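You operate a simulated robot arm through the tools that you are given. There is no shell and no other tool. Be economical: measure what you need, move in short steps, check, and stop when the job is done.

Carry out the task below with a simulated robot arm. There is one attempt and no reset: what you move stays moved.

Task
Put the green marker on top of the blue foam block.
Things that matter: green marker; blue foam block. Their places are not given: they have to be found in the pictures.

Only the result counts: the job must be done as asked and must still hold three seconds after the hand-in. Knocking over, shifting, dropping, spilling or breaking anything else fails it.

Robot
A 7-joint arm with a two-finger parallel gripper, fixed in place. Base frame: the origin is at the foot of the arm, x ahead of it, y to its left, z up; the work surface is at about z = 0. Readings come in mm, rad, newtons and seconds.
With the tool pointing down near the work surface it reaches from about 240 to 620 mm from the base axis. Its first joint turns from -1.152 to 1.152 rad. Payload 2.6 kg.
Tool frame: the origin (TCP) lies between the finger pads and is the grasp point; the fingertips stand 30 mm ahead of it; z points along the fingers, y is the line along which they close. Largest opening 94 mm; finger width 28, thickness 10; the body of the gripper, 50 by 96 mm, starts 55 mm behind the TCP.
Orientation is that of the tool frame in the base frame, as [roll, pitch, yaw] about the fixed x, y, z axes, in that order (R = Rz(yaw) Ry(pitch) Rx(roll)). With the fingers straight down and closing along the base's y, the tool's x points along the base's -x, its y along +y and its z along -z.

Tools
- The arm moves only by the tool servo_tool. Its argument "steps" is a list that holds one entry, the list of rows, each a list of 7 numbers: the turn, a rotation vector about the tool's x, y, z in units of 60 degrees (1.0 is 60 degrees), then the shift along the tool's x, y, z in units of 400 mm (1.0 is 400 mm), then the finger opening in mm, from 0 to 94. In form: [[[ax, ay, az, x, y, z, grip], ...]]. A call has 1 to 20 rows; each row is the pose to reach, as a shift and turn from the pose commanded when the call began, along the tool's axes at that moment. A call with a number of a shift or a turn outside -1 to 1 is refused whole. Rows are played at 5 a second. More than 50 mm and 0.15 rad between two rows, or a gripper value outside its range, and nothing of the call is played. Where a pose cannot be reached the arm comes as near as it can. A force on the tool above 40 N (or 10 N above the force at the start of the call, whichever is more), or a blocked arm, ends the call early, and 0.2 s more pass. Each finger travels about 72 mm/s and halts on what it meets, pressing with about 38 N; the grip force reading is that of the motor and also rises with nothing between the fingers. The clock runs only during rows and for 0.2 s after the last one: add rows that repeat a pose to give the fingers time. It gives the time, the measured TCP pose, the force on the tool (base axes), the opening and the grip force at its end, in the units of the frame above (readings bear some noise), and new pictures: "pictures" is both (left out), scene, wrist or none.
- Cameras (640 x 400 px; columns grow to the right, rows downward): "scene" is fixed at [37.4, 425.8, 575.2]; the picture's right is [-0.78, -0.63, 0.00], its down [-0.27, 0.34, -0.90] and it looks along [0.57, -0.70, -0.43] (base axes); focal length 367 px, centre (320, 200). "wrist" rides on the gripper at [-37, 0, -58] in the tool frame; the picture's right is [0.00, -1.00, 0.00], its down [0.97, 0.00, -0.24] and it looks along [0.24, 0.00, 0.97] (tool axes); focal length 218 px, centre (320, 200).
- pixel_to_xyz(camera, pixels): for up to 12 pixels [column, row] of the newest picture of that camera ("zoom" is the newest enlarged one), the place [x, y, z] in the base frame of the surface seen there, good to about 2 mm. The clock stands still meanwhile.
- zoom(camera, box): a new picture of the part [left, top, right, bottom] of that camera's present view, enlarged. The clock stands still meanwhile.
- sign_off(): hands the job in; it is judged then, once.

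Work in short steps. Measure before you move; look again where a grasp or a placing could have gone wrong, and mend it. You have 60 turns and 120 pictures in all, those below and enlarged ones among them. Open the gripper and draw the arm clear of the work before you hand the job in, unless the task says otherwise; then end with one line.

The tools are called as name(argument=value, ...) on one line, values as JSON. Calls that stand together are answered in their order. servo_tool: Moves the arm, as the interface text tells. Its arguments: {"type":"object","properties":{"steps":{"type":"array","items":{"type":"array","items":{"type":"array","items":{"type":"number"}}}},"pictures":{"type":"string","enum":["both","scene","wrist","none"]}},"required":["steps"]} The other tools are called the same way: pixel_to_xyz (camera, pixels) gives the place of the surface under pixels of a picture; zoom (camera, box) takes an enlarged picture of a part of a camera's view; sign_off () hands the job in.

At the start:

```text
time_s: 0.0
tcp_pos: [415.8, -96.9, 288.1]
ee_rot: [3.14, 0.001, 3.14]
contact_force: [0.1, 0.6, 0.1]
opening: 93.8
grasp_force: 0.2
```

scene: 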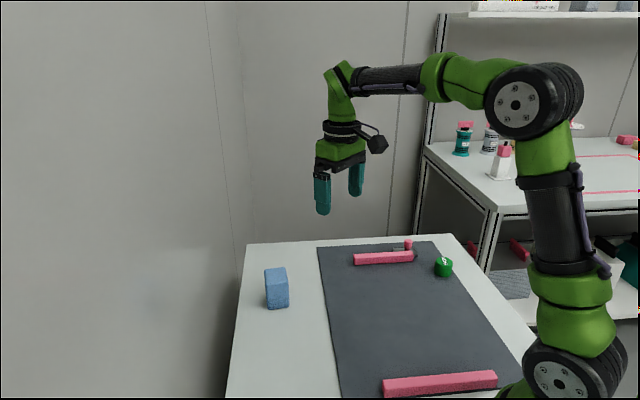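
wrist: 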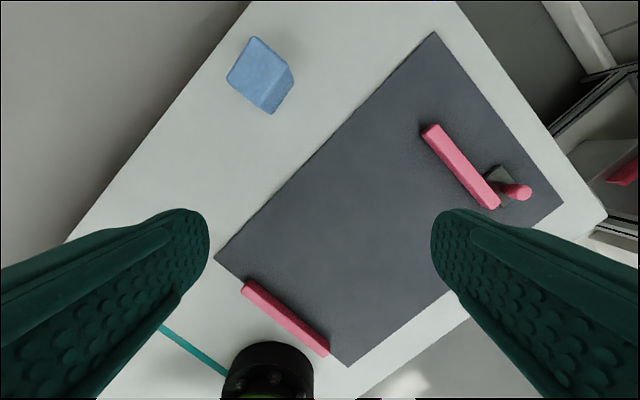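

The scene picture shows a blue block at (277,288) and a green object at (443,267). I zoom in and measure them.

zoom(camera="scene", box=[340, 225, 480, 312])

pixel_to_xyz(camera="scene", pixels=[[443, 261], [443, 270], [437, 274], [452, 273], [275, 271], [266, 271], [286, 268], [277, 290], [268, 308], [288, 306], [443, 282], [383, 258]])

zoom(camera="scene", box=[229, 250, 325, 310])

```text
4.57 times, centred on (410, 268) of scene
```

zoom: 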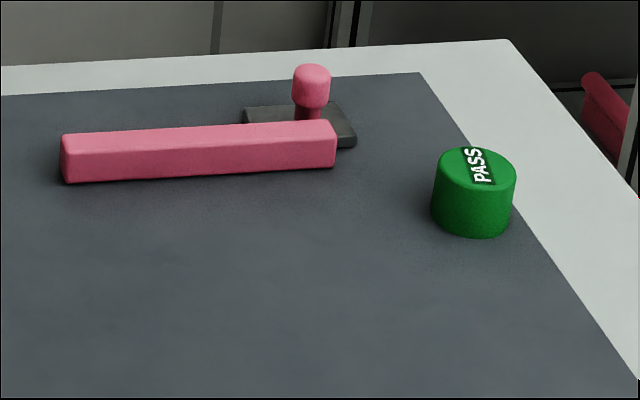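

```text
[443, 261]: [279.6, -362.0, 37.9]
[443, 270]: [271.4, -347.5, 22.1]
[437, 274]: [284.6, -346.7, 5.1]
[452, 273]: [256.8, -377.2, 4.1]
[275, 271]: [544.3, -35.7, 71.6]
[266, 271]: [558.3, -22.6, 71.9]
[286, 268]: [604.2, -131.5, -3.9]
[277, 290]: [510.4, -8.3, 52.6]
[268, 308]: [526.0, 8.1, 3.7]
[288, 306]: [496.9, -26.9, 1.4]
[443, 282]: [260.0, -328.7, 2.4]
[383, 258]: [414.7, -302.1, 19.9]
```

```text
6.67 times, centred on (277, 280) of scene
```

zoom: 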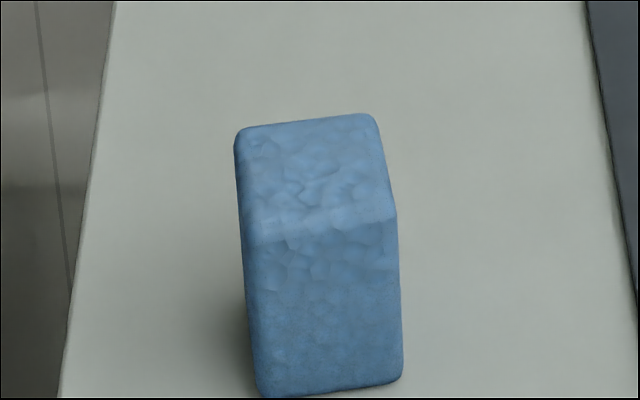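

The green marker is a short upright puck about 38 mm tall, and the block's top is at z≈72. I measure the block's top corners from the zoom, then the marker's rim.

pixel_to_xyz(camera="zoom", pixels=[[248, 135], [368, 122], [386, 205], [260, 228], [315, 175], [325, 300]])

zoom(camera="scene", box=[411, 245, 475, 285])

```text
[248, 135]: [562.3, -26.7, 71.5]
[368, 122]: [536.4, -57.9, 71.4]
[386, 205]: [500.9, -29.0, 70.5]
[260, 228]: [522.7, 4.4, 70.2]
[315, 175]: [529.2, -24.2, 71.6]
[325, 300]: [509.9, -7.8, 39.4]
```

```text
10.00 times, centred on (443, 265) of scene
```

zoom: 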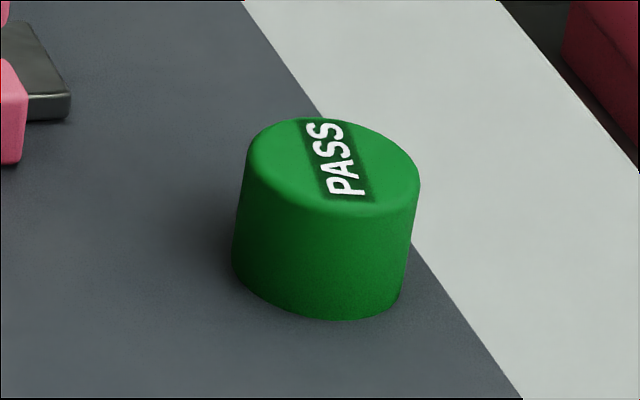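

Block top centre ≈ (530,-27,71). Now the marker's top rim points.

pixel_to_xyz(camera="zoom", pixels=[[253, 155], [415, 180], [340, 123], [330, 208], [335, 165], [320, 260], [325, 312], [290, 125], [375, 208]])

```text
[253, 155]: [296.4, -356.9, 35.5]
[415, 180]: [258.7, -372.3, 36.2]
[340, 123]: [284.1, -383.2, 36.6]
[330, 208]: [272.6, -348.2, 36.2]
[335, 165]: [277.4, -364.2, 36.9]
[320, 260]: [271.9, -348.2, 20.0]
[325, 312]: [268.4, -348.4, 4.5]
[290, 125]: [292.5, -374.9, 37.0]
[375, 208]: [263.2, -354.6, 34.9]
```

Marker centre ≈ (277,-365), diameter ~40, top z≈37. I move above it at the present height, then look.

servo_tool(steps=[[[0, 0, 0, 0.043, -0.084, 0, 94], [0, 0, 0, 0.087, -0.168, 0, 94], [0, 0, 0, 0.13, -0.251, 0, 94], [0, 0, 0, 0.173, -0.335, 0, 94], [0, 0, 0, 0.217, -0.419, 0, 94], [0, 0, 0, 0.26, -0.503, 0, 94], [0, 0, 0, 0.303, -0.586, 0, 94], [0, 0, 0, 0.347, -0.67, 0, 94], [0, 0, 0, 0.347, -0.67, 0.1, 94], [0, 0, 0, 0.347, -0.67, 0.2, 94], [0, 0, 0, 0.347, -0.67, 0.3, 94], [0, 0, 0, 0.347, -0.67, 0.3, 94]]])

```text
time_s: 2.6
tcp_pos: [276.7, -365.6, 166.4]
ee_rot: [-3.141, 0.0, -3.142]
contact_force: [-0.5, 0.1, -0.4]
opening: 93.5
grasp_force: 0.0
```

scene: 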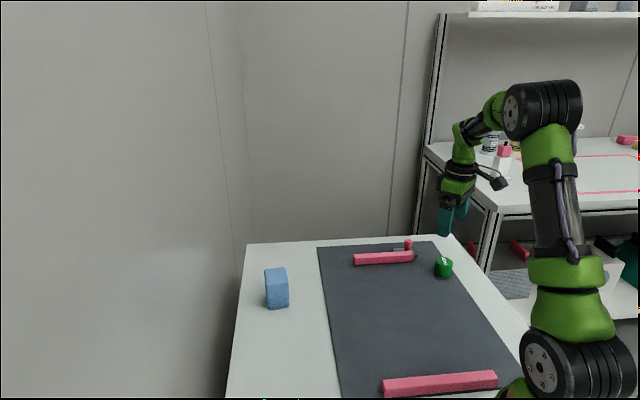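
wrist: 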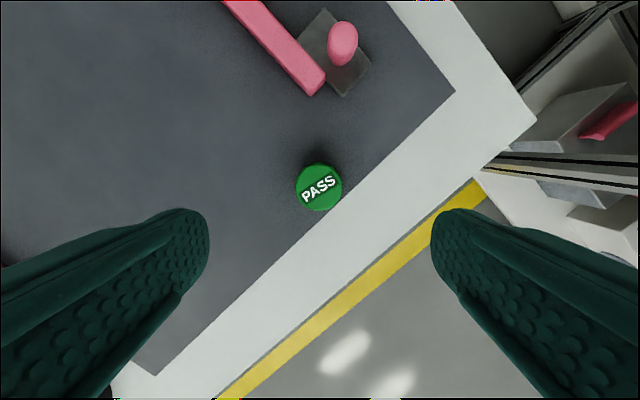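

The marker shows in the wrist view at (319,187), with the bar end at (313,92). I confirm both positions before descending.

pixel_to_xyz(camera="wrist", pixels=[[319, 187], [299, 187], [341, 187], [319, 166], [319, 208], [313, 92], [345, 92], [350, 370]])

```text
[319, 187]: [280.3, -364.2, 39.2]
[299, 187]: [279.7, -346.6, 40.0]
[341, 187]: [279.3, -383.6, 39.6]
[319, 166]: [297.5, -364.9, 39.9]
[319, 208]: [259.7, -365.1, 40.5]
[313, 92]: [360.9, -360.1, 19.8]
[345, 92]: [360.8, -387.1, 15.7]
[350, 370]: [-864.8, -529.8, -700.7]
```

Centre confirmed at (279,-365), with the bar 80 mm away. I descend to TCP z≈42 and close.

servo_tool(steps=[[[0, 0, 0, -0.006, 0.001, 0.08, 94], [0, 0, 0, -0.006, 0.001, 0.16, 94], [0, 0, 0, -0.006, 0.001, 0.24, 94], [0, 0, 0, -0.006, 0.001, 0.29, 94], [0, 0, 0, -0.006, 0.001, 0.312, 94], [0, 0, 0, -0.006, 0.001, 0.312, 94], [0, 0, 0, -0.006, 0.001, 0.312, 60], [0, 0, 0, -0.006, 0.001, 0.312, 34], [0, 0, 0, -0.006, 0.001, 0.312, 30], [0, 0, 0, -0.006, 0.001, 0.312, 30], [0, 0, 0, -0.006, 0.001, 0.312, 30]]])

```text
time_s: 5.0
tcp_pos: [278.3, -365.2, 41.8]
ee_rot: [3.141, 0.001, 3.141]
contact_force: [0.5, 0.9, -0.1]
opening: 40.5
grasp_force: 37.2
```

scene: 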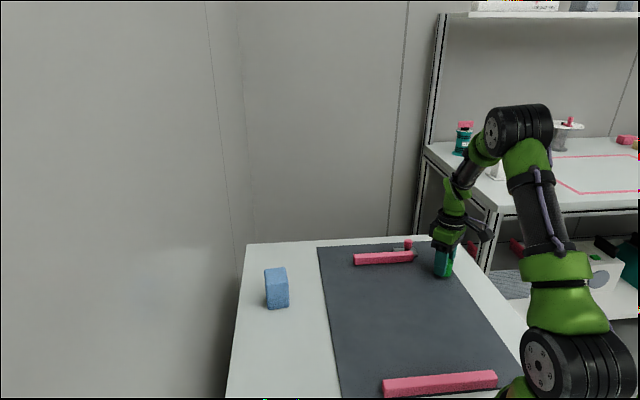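
wrist: 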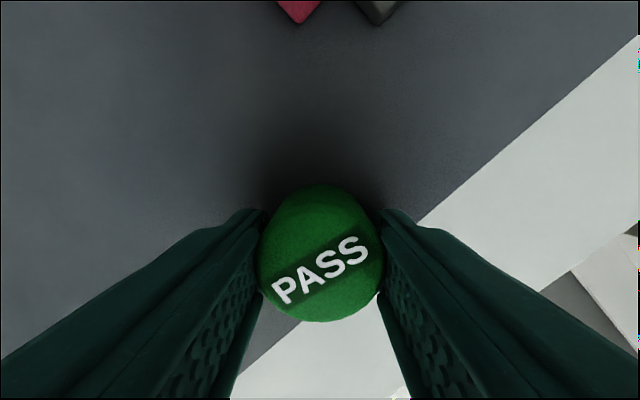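

Held: opening 40.5 mm, 37 N. I lift straight up to z≈200, then carry it over the block.

servo_tool(steps=[[[0, 0, 0, 0, 0, -0.08, 30], [0, 0, 0, 0, 0, -0.18, 30], [0, 0, 0, 0, 0, -0.29, 30], [0, 0, 0, 0, 0, -0.395, 30], [0, 0, 0, -0.063, 0.084, -0.395, 30], [0, 0, 0, -0.126, 0.169, -0.395, 30], [0, 0, 0, -0.189, 0.253, -0.395, 30], [0, 0, 0, -0.252, 0.338, -0.395, 30], [0, 0, 0, -0.315, 0.422, -0.395, 30], [0, 0, 0, -0.378, 0.507, -0.395, 30], [0, 0, 0, -0.442, 0.591, -0.395, 30], [0, 0, 0, -0.505, 0.676, -0.395, 30], [0, 0, 0, -0.568, 0.76, -0.395, 30], [0, 0, 0, -0.61, 0.82, -0.395, 30], [0, 0, 0, -0.631, 0.845, -0.395, 30], [0, 0, 0, -0.631, 0.845, -0.395, 30]]])

```text
time_s: 8.4
tcp_pos: [531.6, -26.7, 200.7]
ee_rot: [3.142, 0.0, -3.141]
contact_force: [0.1, -1.2, 0.4]
opening: 30.1
grasp_force: 0.0
```

scene: 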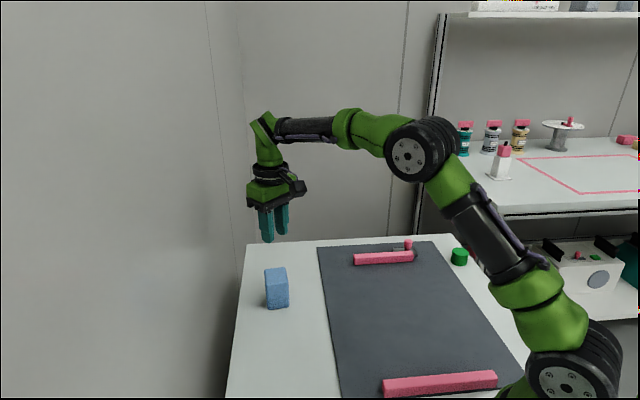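
wrist: 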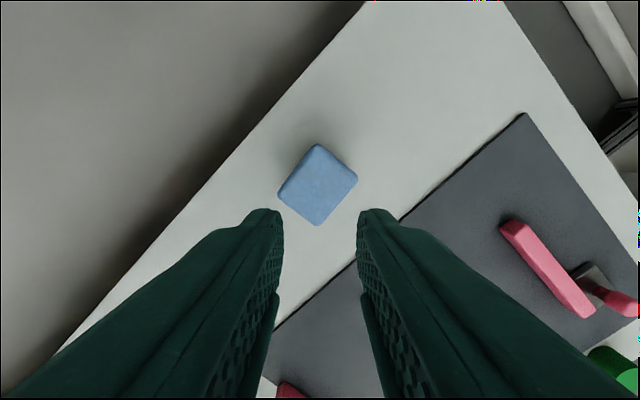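

The marker slipped out: the opening is 30 mm with no grip force, and the marker is now at scene (459,257). I look at it closely.

zoom(camera="scene", box=[411, 230, 507, 290])

zoom(camera="wrist", box=[480, 300, 640, 400])

pixel_to_xyz(camera="scene", pixels=[[459, 250], [459, 258], [459, 264], [453, 250], [466, 250]])

```text
6.67 times, centred on (459, 260) of scene
```

zoom: 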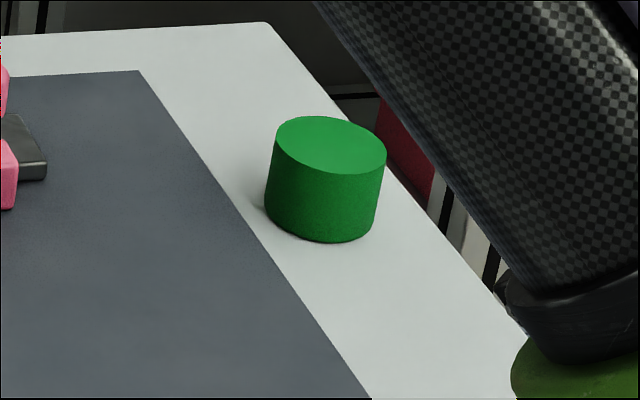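

```text
4.00 times, centred on (560, 350) of wrist
```

zoom: 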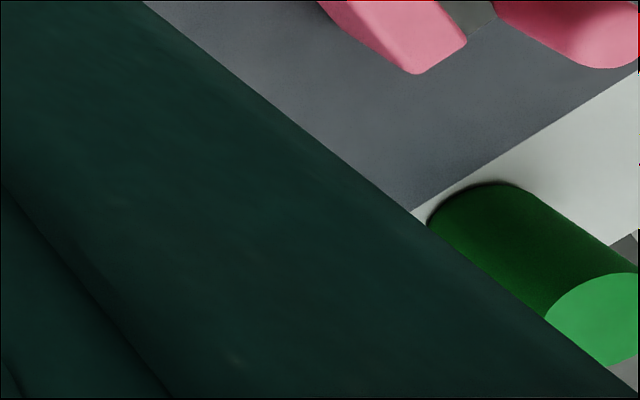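

```text
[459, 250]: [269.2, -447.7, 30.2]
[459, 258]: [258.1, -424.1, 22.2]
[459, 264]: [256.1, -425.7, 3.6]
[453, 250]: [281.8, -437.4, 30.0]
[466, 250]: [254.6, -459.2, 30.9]
```

The marker dropped during the carry. It is now upside down, standing on the white table near the edge around (265,-445). I measure it precisely.

zoom(camera="scene", box=[427, 237, 491, 277])

pixel_to_xyz(camera="zoom", pixels=[[268, 130], [418, 155], [350, 98], [330, 165], [340, 130], [330, 215], [315, 262], [270, 180], [400, 210], [250, 270], [440, 240], [455, 180]])

```text
10.00 times, centred on (459, 257) of scene
```

zoom: 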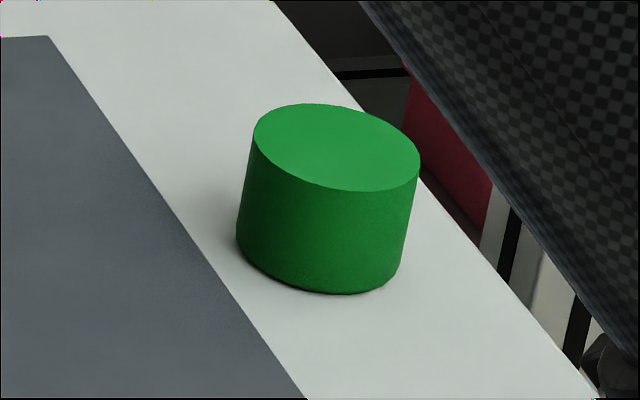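

```text
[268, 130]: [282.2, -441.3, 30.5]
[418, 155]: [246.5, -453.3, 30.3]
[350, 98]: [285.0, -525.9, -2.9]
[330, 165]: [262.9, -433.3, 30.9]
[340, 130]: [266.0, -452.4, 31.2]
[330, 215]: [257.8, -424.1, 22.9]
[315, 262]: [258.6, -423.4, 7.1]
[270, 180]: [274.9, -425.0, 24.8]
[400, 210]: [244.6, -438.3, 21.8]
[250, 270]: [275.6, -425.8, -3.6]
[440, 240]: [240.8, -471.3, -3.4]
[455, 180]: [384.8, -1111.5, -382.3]
```

Table here is z≈-3.5, marker top z≈31, centre ≈ (264,-444). I open and move back above it at z≈200, to look with the wrist camera.

servo_tool(steps=[[[0, 0, 0, 0.061, -0.085, 0, 50], [0, 0, 0, 0.121, -0.169, 0, 80], [0, 0, 0, 0.182, -0.254, 0, 94], [0, 0, 0, 0.243, -0.338, 0, 94], [0, 0, 0, 0.304, -0.423, 0, 94], [0, 0, 0, 0.364, -0.507, 0, 94], [0, 0, 0, 0.425, -0.592, 0, 94], [0, 0, 0, 0.486, -0.676, 0, 94], [0, 0, 0, 0.547, -0.761, 0, 94], [0, 0, 0, 0.607, -0.845, 0, 94], [0, 0, 0, 0.668, -0.93, 0, 94], [0, 0, 0, 0.668, -0.98, 0.0, 94], [0, 0, 0, 0.668, -0.98, 0.0, 94]]])

```text
time_s: 11.2
tcp_pos: [264.2, -419.0, 201.0]
ee_rot: [-3.14, -0.001, -3.142]
contact_force: [0.2, 0.8, 0.5]
opening: 94.0
grasp_force: 0.0
```

scene: 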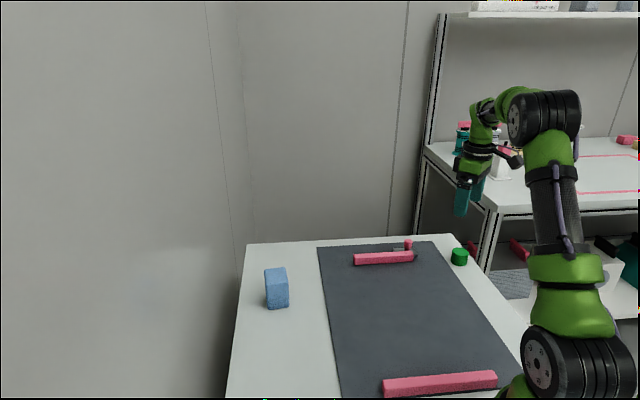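
wrist: 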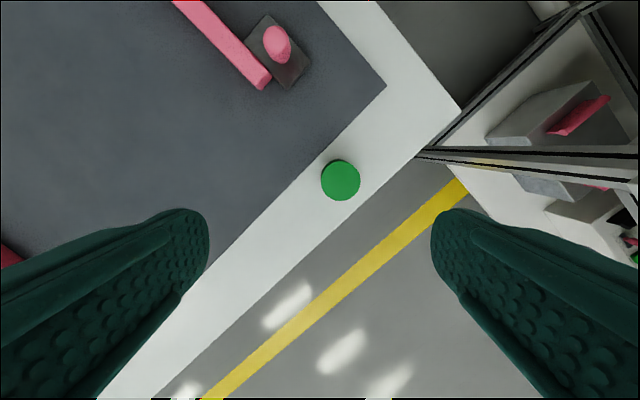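

The marker is at wrist (341,180). I measure its rim and the rack to the right for clearance.

pixel_to_xyz(camera="wrist", pixels=[[341, 180], [323, 180], [359, 180], [341, 162], [341, 198], [420, 157], [470, 162], [545, 190], [440, 150], [365, 185], [265, 85]])

```text
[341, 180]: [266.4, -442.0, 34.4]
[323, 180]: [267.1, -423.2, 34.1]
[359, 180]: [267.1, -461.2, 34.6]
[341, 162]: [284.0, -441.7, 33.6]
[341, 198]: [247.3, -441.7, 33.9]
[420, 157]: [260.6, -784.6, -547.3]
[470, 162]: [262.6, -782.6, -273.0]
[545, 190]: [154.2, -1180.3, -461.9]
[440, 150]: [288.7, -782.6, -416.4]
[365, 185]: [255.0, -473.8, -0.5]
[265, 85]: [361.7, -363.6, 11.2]
```

Centre (266,-442), with nothing near it. I descend deeper this time (TCP z≈33, tips just above the table), close, and wait. The first grasp was too shallow, at the tips.

servo_tool(steps=[[[0, 0, 0, -0.0045, -0.0575, 0.05, 94], [0, 0, 0, -0.0045, -0.0575, 0.15, 94], [0, 0, 0, -0.0045, -0.0575, 0.25, 94], [0, 0, 0, -0.0045, -0.0575, 0.34, 94], [0, 0, 0, -0.0045, -0.0575, 0.39, 94], [0, 0, 0, -0.0045, -0.0575, 0.42, 94], [0, 0, 0, -0.0045, -0.0575, 0.42, 94], [0, 0, 0, -0.0045, -0.0575, 0.42, 70], [0, 0, 0, -0.0045, -0.0575, 0.42, 50], [0, 0, 0, -0.0045, -0.0575, 0.42, 40], [0, 0, 0, -0.0045, -0.0575, 0.42, 20], [0, 0, 0, -0.0045, -0.0575, 0.42, 20], [0, 0, 0, -0.0045, -0.0575, 0.42, 20]]])

```text
time_s: 12.9
tcp_pos: [265.6, -439.8, 36.2]
ee_rot: [3.141, 0.002, 3.141]
contact_force: [0.0, 0.6, 2.6]
opening: 70.4
grasp_force: 0.5
stopped in row 8: the force on the tool passed its limit (the readings are from after the stop); the commanded pose is now the measured one
```

scene: 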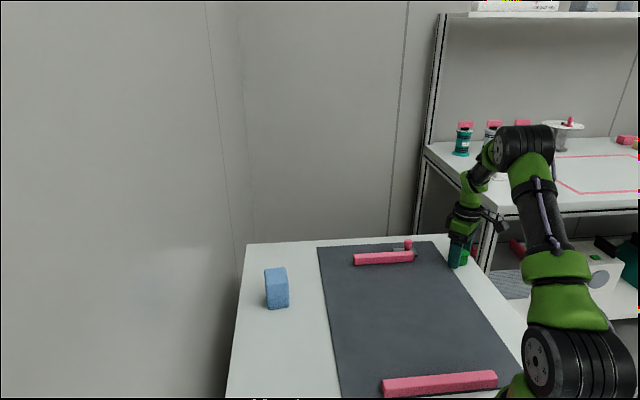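
wrist: 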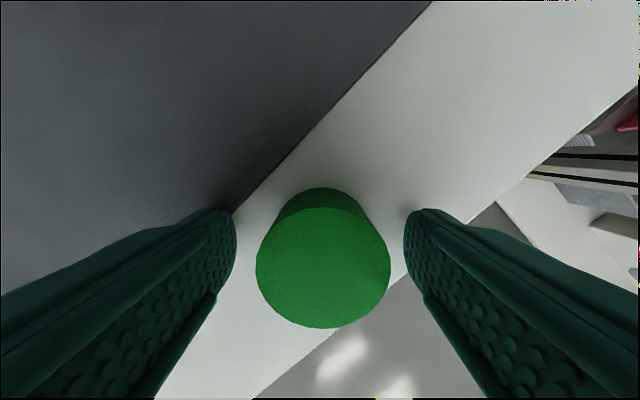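

The left fingertip touched the edge of the mat at (235,210); the marker is still upright. I rise, turn the gripper 45° so it closes along the white strip clear of the mat, and look.

servo_tool(steps=[[[0, 0, 0, 0, 0, -0.02, 90], [0, 0, 0, 0, 0, -0.1, 94], [0, 0, 0, -0.002, -0.0055, -0.18, 94], [0, 0, -0.125, -0.002, -0.0055, -0.18, 94], [0, 0, -0.25, -0.002, -0.0055, -0.18, 94], [0, 0, -0.375, -0.002, -0.0055, -0.18, 94], [0, 0, -0.5, -0.002, -0.0055, -0.18, 94], [0, 0, -0.625, -0.002, -0.0055, -0.18, 94], [0, 0, -0.75, -0.002, -0.0055, -0.18, 94], [0, 0, -0.75, -0.002, -0.0055, -0.18, 94]]])

```text
time_s: 15.1
tcp_pos: [267.2, -442.4, 107.4]
ee_rot: [-3.14, 0.001, -2.359]
contact_force: [-0.3, -0.2, 0.5]
opening: 94.3
grasp_force: 0.1
```

scene: 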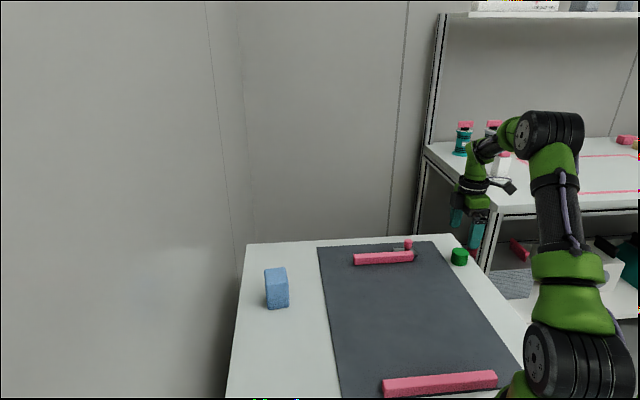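
wrist: 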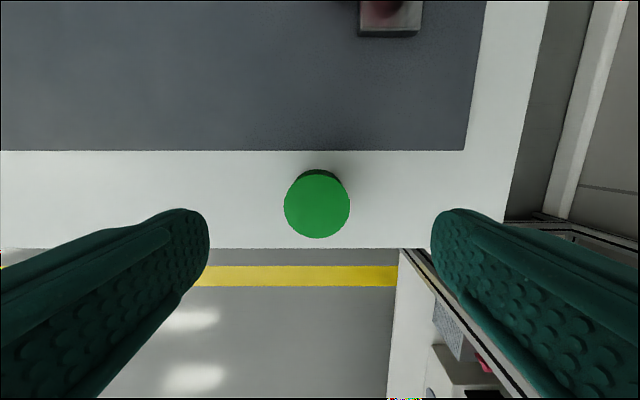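

The gripper is now aligned with the strip. I check the marker centre once more at (317,204).

pixel_to_xyz(camera="wrist", pixels=[[317, 204], [288, 204], [346, 204], [317, 175], [317, 234], [240, 170], [400, 170], [240, 130], [400, 230]])

```text
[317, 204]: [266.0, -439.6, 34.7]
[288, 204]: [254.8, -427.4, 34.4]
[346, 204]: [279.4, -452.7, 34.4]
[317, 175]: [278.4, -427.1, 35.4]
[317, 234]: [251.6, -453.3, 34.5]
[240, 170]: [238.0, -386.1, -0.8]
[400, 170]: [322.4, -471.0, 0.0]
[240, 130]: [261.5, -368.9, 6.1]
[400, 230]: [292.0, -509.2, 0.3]
```

Centre (266,-440), top 34.5, table ≈0. I descend to TCP z≈33, close, and lift only 20 mm slowly as a test.

servo_tool(steps=[[[0, 0, 0, -0.002, 0.006, 0.07, 94], [0, 0, 0, -0.002, 0.006, 0.13, 94], [0, 0, 0, -0.002, 0.006, 0.165, 94], [0, 0, 0, -0.002, 0.006, 0.185, 94], [0, 0, 0, -0.002, 0.006, 0.185, 80], [0, 0, 0, -0.002, 0.006, 0.185, 60], [0, 0, 0, -0.002, 0.006, 0.185, 45], [0, 0, 0, -0.002, 0.006, 0.185, 20], [0, 0, 0, -0.002, 0.006, 0.185, 20], [0, 0, 0, -0.002, 0.006, 0.185, 20], [0, 0, 0, -0.002, 0.006, 0.185, 20]]])

```text
time_s: 17.5
tcp_pos: [265.5, -440.1, 33.3]
ee_rot: [-3.142, 0.002, -2.358]
contact_force: [-0.7, 0.8, 0.8]
opening: 40.3
grasp_force: 38.0
```

scene: 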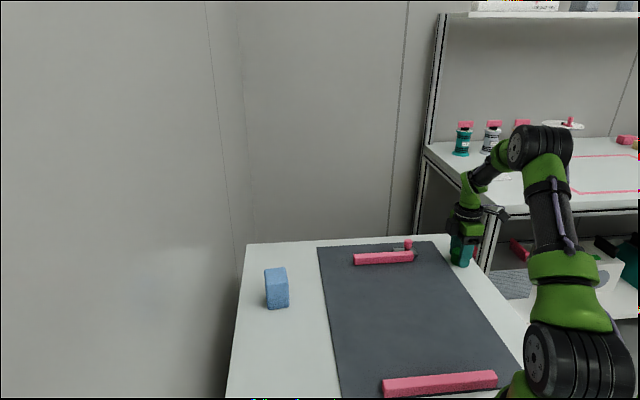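
wrist: 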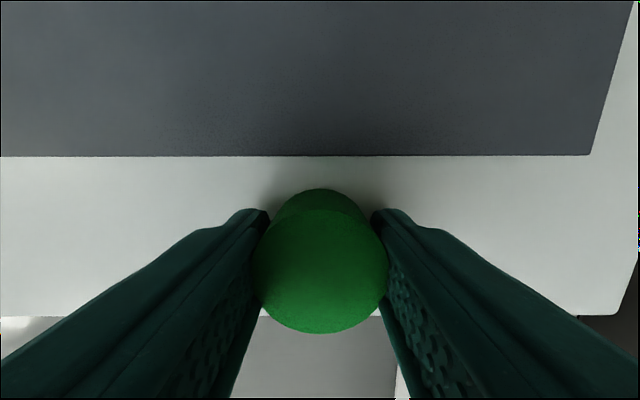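

Gripped at 40.3 mm and 38 N. I do a slow 20 mm test lift.

servo_tool(steps=[[[0, 0, 0, 0, 0, -0.006, 20], [0, 0, 0, 0, 0, -0.014, 20], [0, 0, 0, 0, 0, -0.024, 20], [0, 0, 0, 0, 0, -0.036, 20], [0, 0, 0, 0, 0, -0.046, 20], [0, 0, 0, 0, 0, -0.05, 20], [0, 0, 0, 0, 0, -0.05, 20]]])

```text
time_s: 19.1
tcp_pos: [265.7, -439.5, 53.4]
ee_rot: [3.141, 0.001, -2.359]
contact_force: [-0.1, -0.6, -0.1]
opening: 40.5
grasp_force: 38.2
```

scene: 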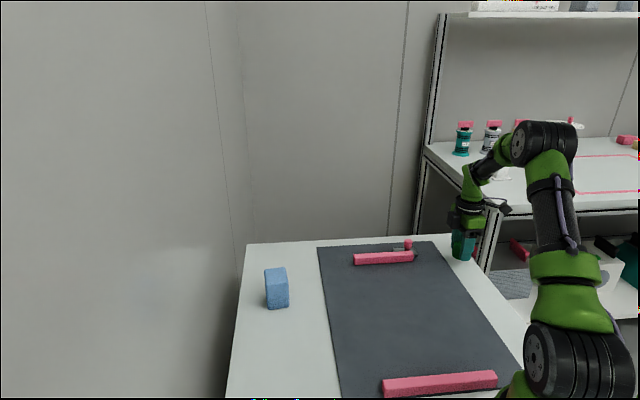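
wrist: 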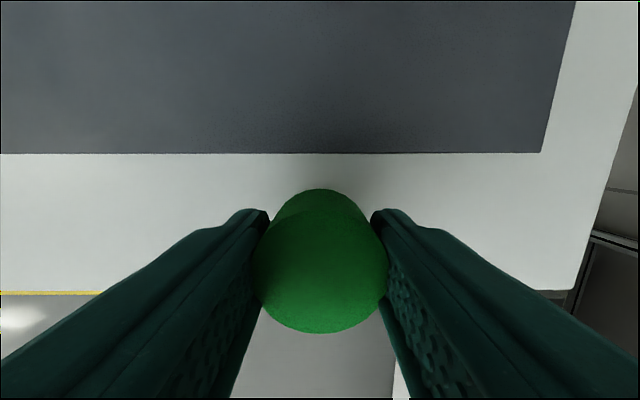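

The marker rose with the fingers without slipping. I continue lifting gently to z≈155.

servo_tool(steps=[[[0, 0, 0, 0, 0, -0.01, 20], [0, 0, 0, 0, 0, -0.03, 20], [0, 0, 0, 0, 0, -0.055, 20], [0, 0, 0, 0, 0, -0.08, 20], [0, 0, 0, 0, 0, -0.105, 20], [0, 0, 0, 0, 0, -0.13, 20], [0, 0, 0, 0, 0, -0.155, 20], [0, 0, 0, 0, 0, -0.18, 20], [0, 0, 0, 0, 0, -0.205, 20], [0, 0, 0, 0, 0, -0.23, 20], [0, 0, 0, 0, 0, -0.245, 20], [0, 0, 0, 0, 0, -0.255, 20], [0, 0, 0, 0, 0, -0.255, 20]]], pictures="wrist")

```text
time_s: 21.9
tcp_pos: [266.3, -440.2, 155.6]
ee_rot: [-3.14, 0.001, -2.359]
contact_force: [-0.6, 0.2, -0.7]
opening: 40.3
grasp_force: 37.8
```

wrist: 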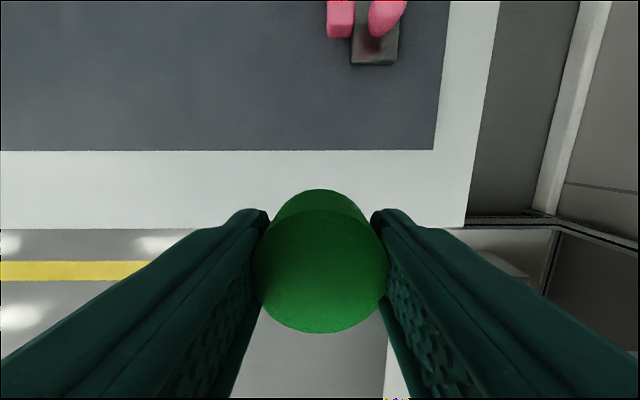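

Still firmly held. I carry it slowly toward the block (first half).

servo_tool(steps=[[[0, 0, 0, -0.01, 0.0022, 0, 20], [0, 0, 0, -0.03, 0.0067, 0, 20], [0, 0, 0, -0.06, 0.0133, 0, 20], [0, 0, 0, -0.095, 0.0211, 0, 20], [0, 0, 0, -0.13, 0.0289, 0, 20], [0, 0, 0, -0.165, 0.0367, 0, 20], [0, 0, 0, -0.2, 0.0445, 0, 20], [0, 0, 0, -0.235, 0.0523, 0, 20], [0, 0, 0, -0.27, 0.06, 0, 20], [0, 0, 0, -0.305, 0.0678, 0, 20], [0, 0, 0, -0.34, 0.0756, 0, 20], [0, 0, 0, -0.375, 0.0834, 0, 20], [0, 0, 0, -0.41, 0.0912, 0, 20], [0, 0, 0, -0.445, 0.099, 0, 20], [0, 0, 0, -0.48, 0.1067, 0, 20], [0, 0, 0, -0.515, 0.1145, 0, 20], [0, 0, 0, -0.55, 0.1223, 0, 20], [0, 0, 0, -0.58, 0.129, 0, 20], [0, 0, 0, -0.595, 0.1323, 0, 20], [0, 0, 0, -0.598, 0.133, 0, 20]]], pictures="wrist")

```text
time_s: 26.1
tcp_pos: [397.5, -233.7, 155.0]
ee_rot: [-3.141, 0.002, -2.359]
contact_force: [0.8, 0.0, 0.2]
opening: 40.4
grasp_force: 38.3
```

wrist: 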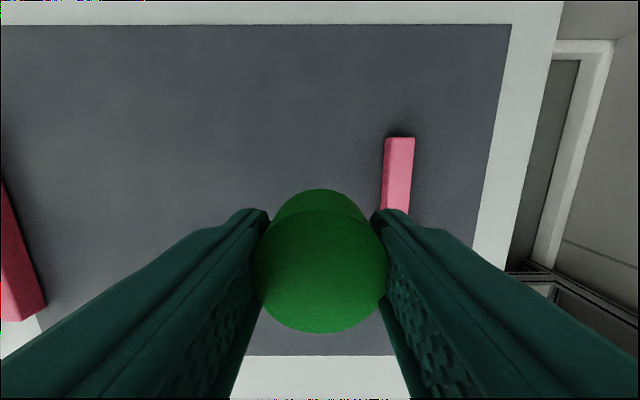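

Still held. Second half, to above the block at (530.5,-27.3).

servo_tool(steps=[[[0, 0, 0, -0.01, 0.0022, 0, 20], [0, 0, 0, -0.03, 0.0067, 0, 20], [0, 0, 0, -0.06, 0.0133, 0, 20], [0, 0, 0, -0.095, 0.0211, 0, 20], [0, 0, 0, -0.13, 0.0289, 0, 20], [0, 0, 0, -0.165, 0.0367, 0, 20], [0, 0, 0, -0.2, 0.0445, 0, 20], [0, 0, 0, -0.235, 0.0523, 0, 20], [0, 0, 0, -0.27, 0.06, 0, 20], [0, 0, 0, -0.305, 0.0678, 0, 20], [0, 0, 0, -0.34, 0.0756, 0, 20], [0, 0, 0, -0.375, 0.0834, 0, 20], [0, 0, 0, -0.41, 0.0912, 0, 20], [0, 0, 0, -0.445, 0.099, 0, 20], [0, 0, 0, -0.48, 0.1067, 0, 20], [0, 0, 0, -0.515, 0.1145, 0, 20], [0, 0, 0, -0.55, 0.1223, 0, 20], [0, 0, 0, -0.58, 0.129, 0, 20], [0, 0, 0, -0.597, 0.131, 0, 20], [0, 0, 0, -0.6, 0.131, 0, 20]]])

```text
time_s: 30.3
tcp_pos: [530.8, -27.4, 156.9]
ee_rot: [-3.141, 0.001, -2.359]
contact_force: [-1.1, -0.5, -0.8]
opening: 40.5
grasp_force: 38.1
```

scene: 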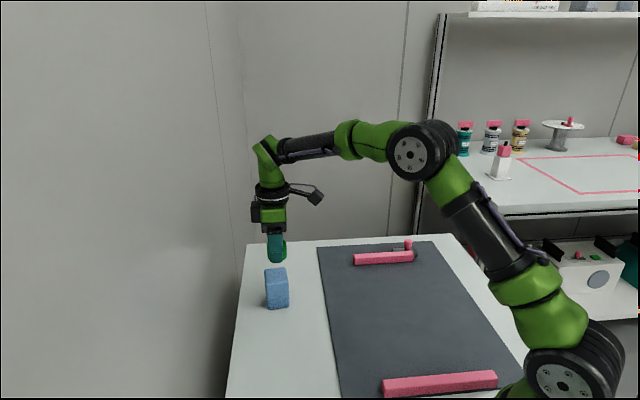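
wrist: 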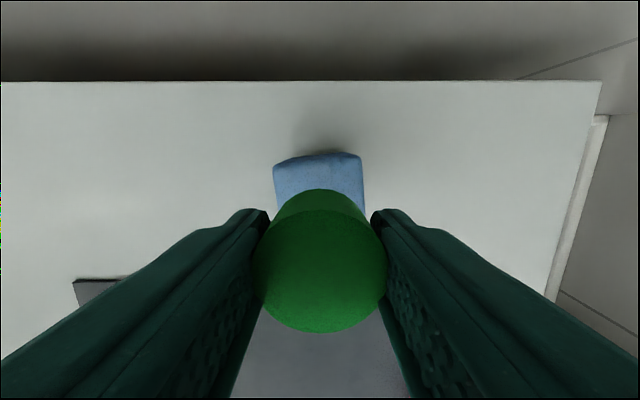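

Marker is centred over the block (block spans columns 273–365 in the wrist view). Contact expected at TCP z≈105; I descend to ≈107 and look.

servo_tool(steps=[[[0, 0, 0, 0, 0, 0.01, 20], [0, 0, 0, 0, 0, 0.03, 20], [0, 0, 0, 0, 0, 0.05, 20], [0, 0, 0, 0, 0, 0.07, 20], [0, 0, 0, 0, 0, 0.09, 20], [0, 0, 0, 0, 0, 0.105, 20], [0, 0, 0, 0, 0, 0.115, 20], [0, 0, 0, 0, 0, 0.12, 20], [0, 0, 0, 0, 0, 0.123, 20], [0, 0, 0, 0, 0, 0.123, 20]]], pictures="none")

zoom(camera="scene", box=[229, 250, 325, 310])

```text
time_s: 32.5
tcp_pos: [531.4, -26.5, 108.4]
ee_rot: [-3.135, 0.004, -2.361]
contact_force: [-3.6, -2.0, 25.7]
opening: 40.7
grasp_force: 38.3
```

```text
6.67 times, centred on (277, 280) of scene
```

zoom: 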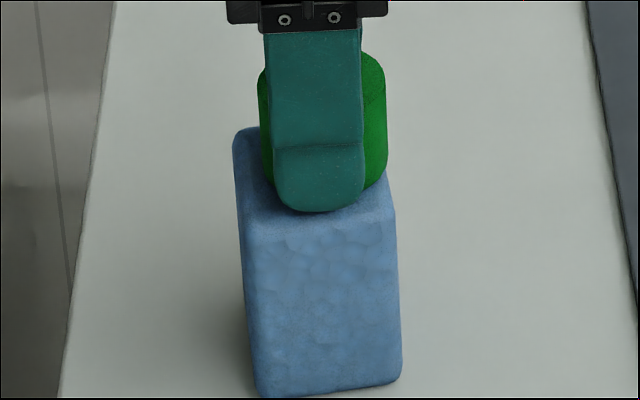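

Contact already: 26 N upward, marker seated on the block. I back off about 1.5 mm to relieve the pressure before release.

servo_tool(steps=[[[0, 0, 0, 0, 0, -0.002, 20], [0, 0, 0, 0, 0, -0.0035, 20], [0, 0, 0, 0, 0, -0.0035, 20]]], pictures="none")

```text
time_s: 33.3
tcp_pos: [531.6, -26.7, 108.6]
ee_rot: [-3.14, 0.002, -2.357]
contact_force: [3.0, -0.7, 19.8]
opening: 40.5
grasp_force: 38.1
```

servo_tool(steps=[[[0, 0, 0, 0, 0, -0.003, 20], [0, 0, 0, 0, 0, -0.004, 20], [0, 0, 0, 0, 0, -0.004, 20]]], pictures="none")

```text
time_s: 34.1
tcp_pos: [529.6, -27.0, 109.1]
ee_rot: [3.14, -0.001, -2.358]
contact_force: [2.7, 1.0, 4.6]
opening: 40.4
grasp_force: 38.0
```

The force is down to about 5 N, so the marker rests lightly on the block. I open slowly, symmetrically, without moving.

servo_tool(steps=[[[0, 0, 0, 0, 0, 0, 39], [0, 0, 0, 0, 0, 0, 42], [0, 0, 0, 0, 0, 0, 45], [0, 0, 0, 0, 0, 0, 50], [0, 0, 0, 0, 0, 0, 58], [0, 0, 0, 0, 0, 0, 66], [0, 0, 0, 0, 0, 0, 76], [0, 0, 0, 0, 0, 0, 76]]])

zoom(camera="scene", box=[229, 240, 325, 300])

```text
time_s: 35.9
tcp_pos: [530.4, -28.3, 110.4]
ee_rot: [-3.14, 0.003, -2.358]
contact_force: [-0.1, 0.2, 0.0]
opening: 76.3
grasp_force: 0.1
```

scene: 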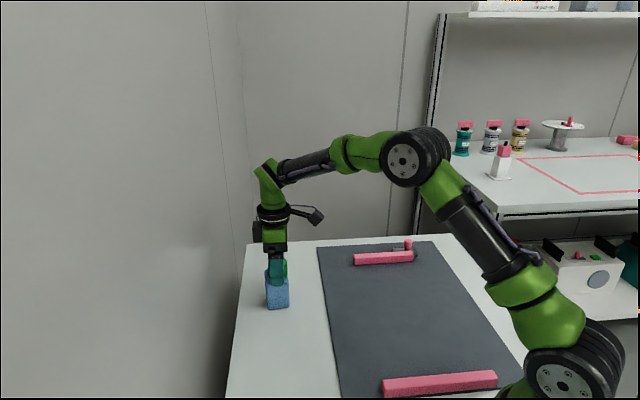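
wrist: 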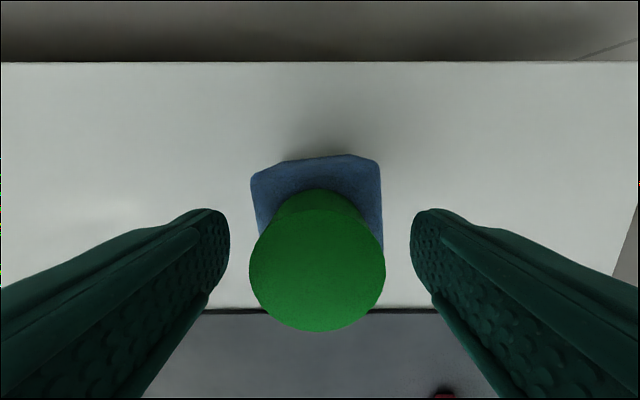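

```text
6.67 times, centred on (277, 270) of scene
```

zoom: 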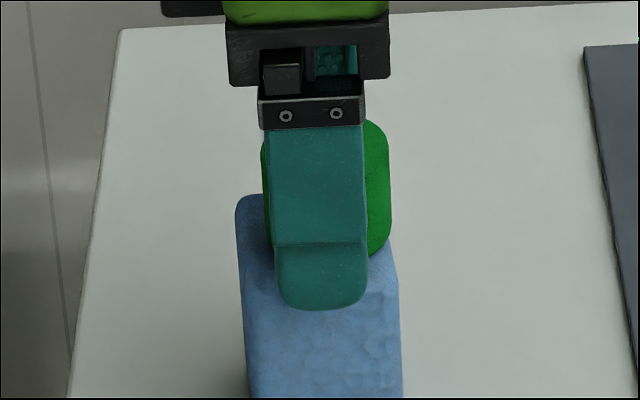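

The marker stands on the block and the fingers are clear of it on both sides. I retreat straight up, then back toward the base.

servo_tool(steps=[[[0, 0, 0, 0, 0, -0.01, 80], [0, 0, 0, 0, 0, -0.04, 80], [0, 0, 0, 0, 0, -0.09, 80], [0, 0, 0, 0, 0, -0.16, 80], [0, 0, 0, 0, 0, -0.24, 80], [0, 0, 0, 0, 0, -0.32, 80], [0, 0, 0, 0.06, 0, -0.36, 80], [0, 0, 0, 0.14, 0, -0.36, 80], [0, 0, 0, 0.22, 0, -0.36, 80], [0, 0, 0, 0.3, 0, -0.36, 80], [0, 0, 0, 0.3, 0, -0.36, 80]]])

zoom(camera="scene", box=[229, 240, 325, 300])

zoom(camera="scene", box=[340, 225, 480, 312])

```text
time_s: 38.3
tcp_pos: [445.6, -110.9, 253.5]
ee_rot: [-3.14, 0.002, -2.357]
contact_force: [0.6, -0.2, 0.4]
opening: 80.0
grasp_force: 0.1
```

scene: 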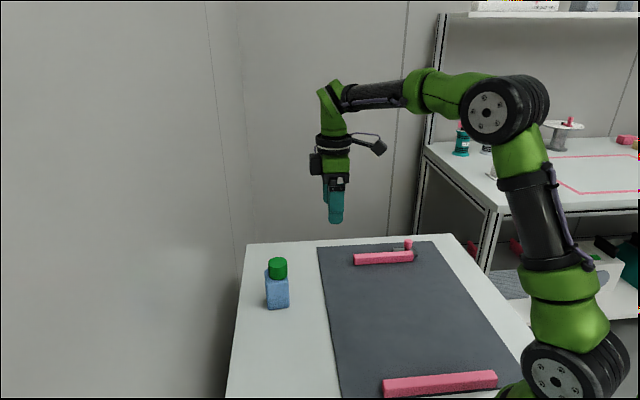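
wrist: 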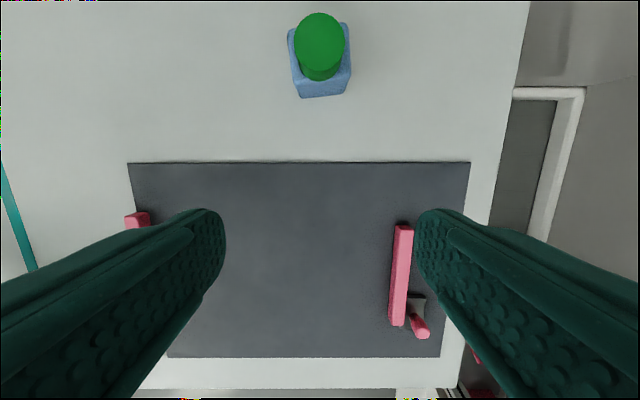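

```text
6.67 times, centred on (277, 270) of scene
```

zoom: 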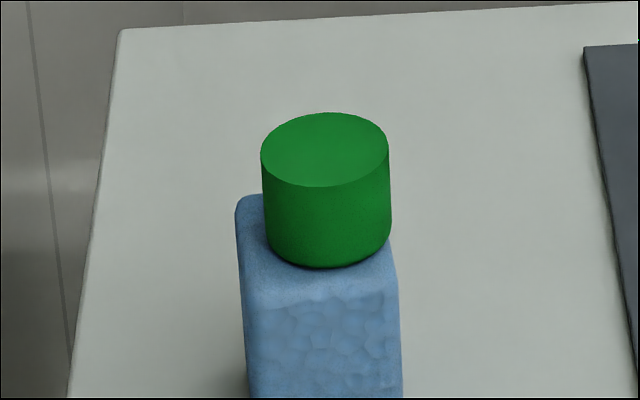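

```text
4.57 times, centred on (410, 268) of scene
```

zoom: 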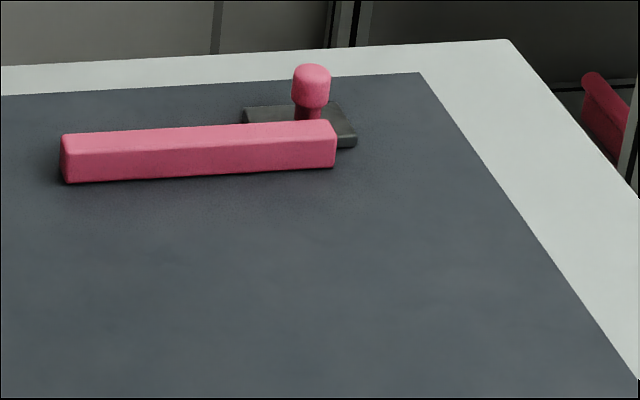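

The marker sits level on the block, the pink bar, stamp and mat are unmoved, and the arm is clear. I hand the job in.

sign_off()

```text
The job is handed in.
```

The green marker is standing on top of the blue foam block, with the gripper open and clear. I dropped it once on the first carry, so it rests label-side down; nothing else visibly moved, though a fingertip touched the mat's edge during the second grasp.
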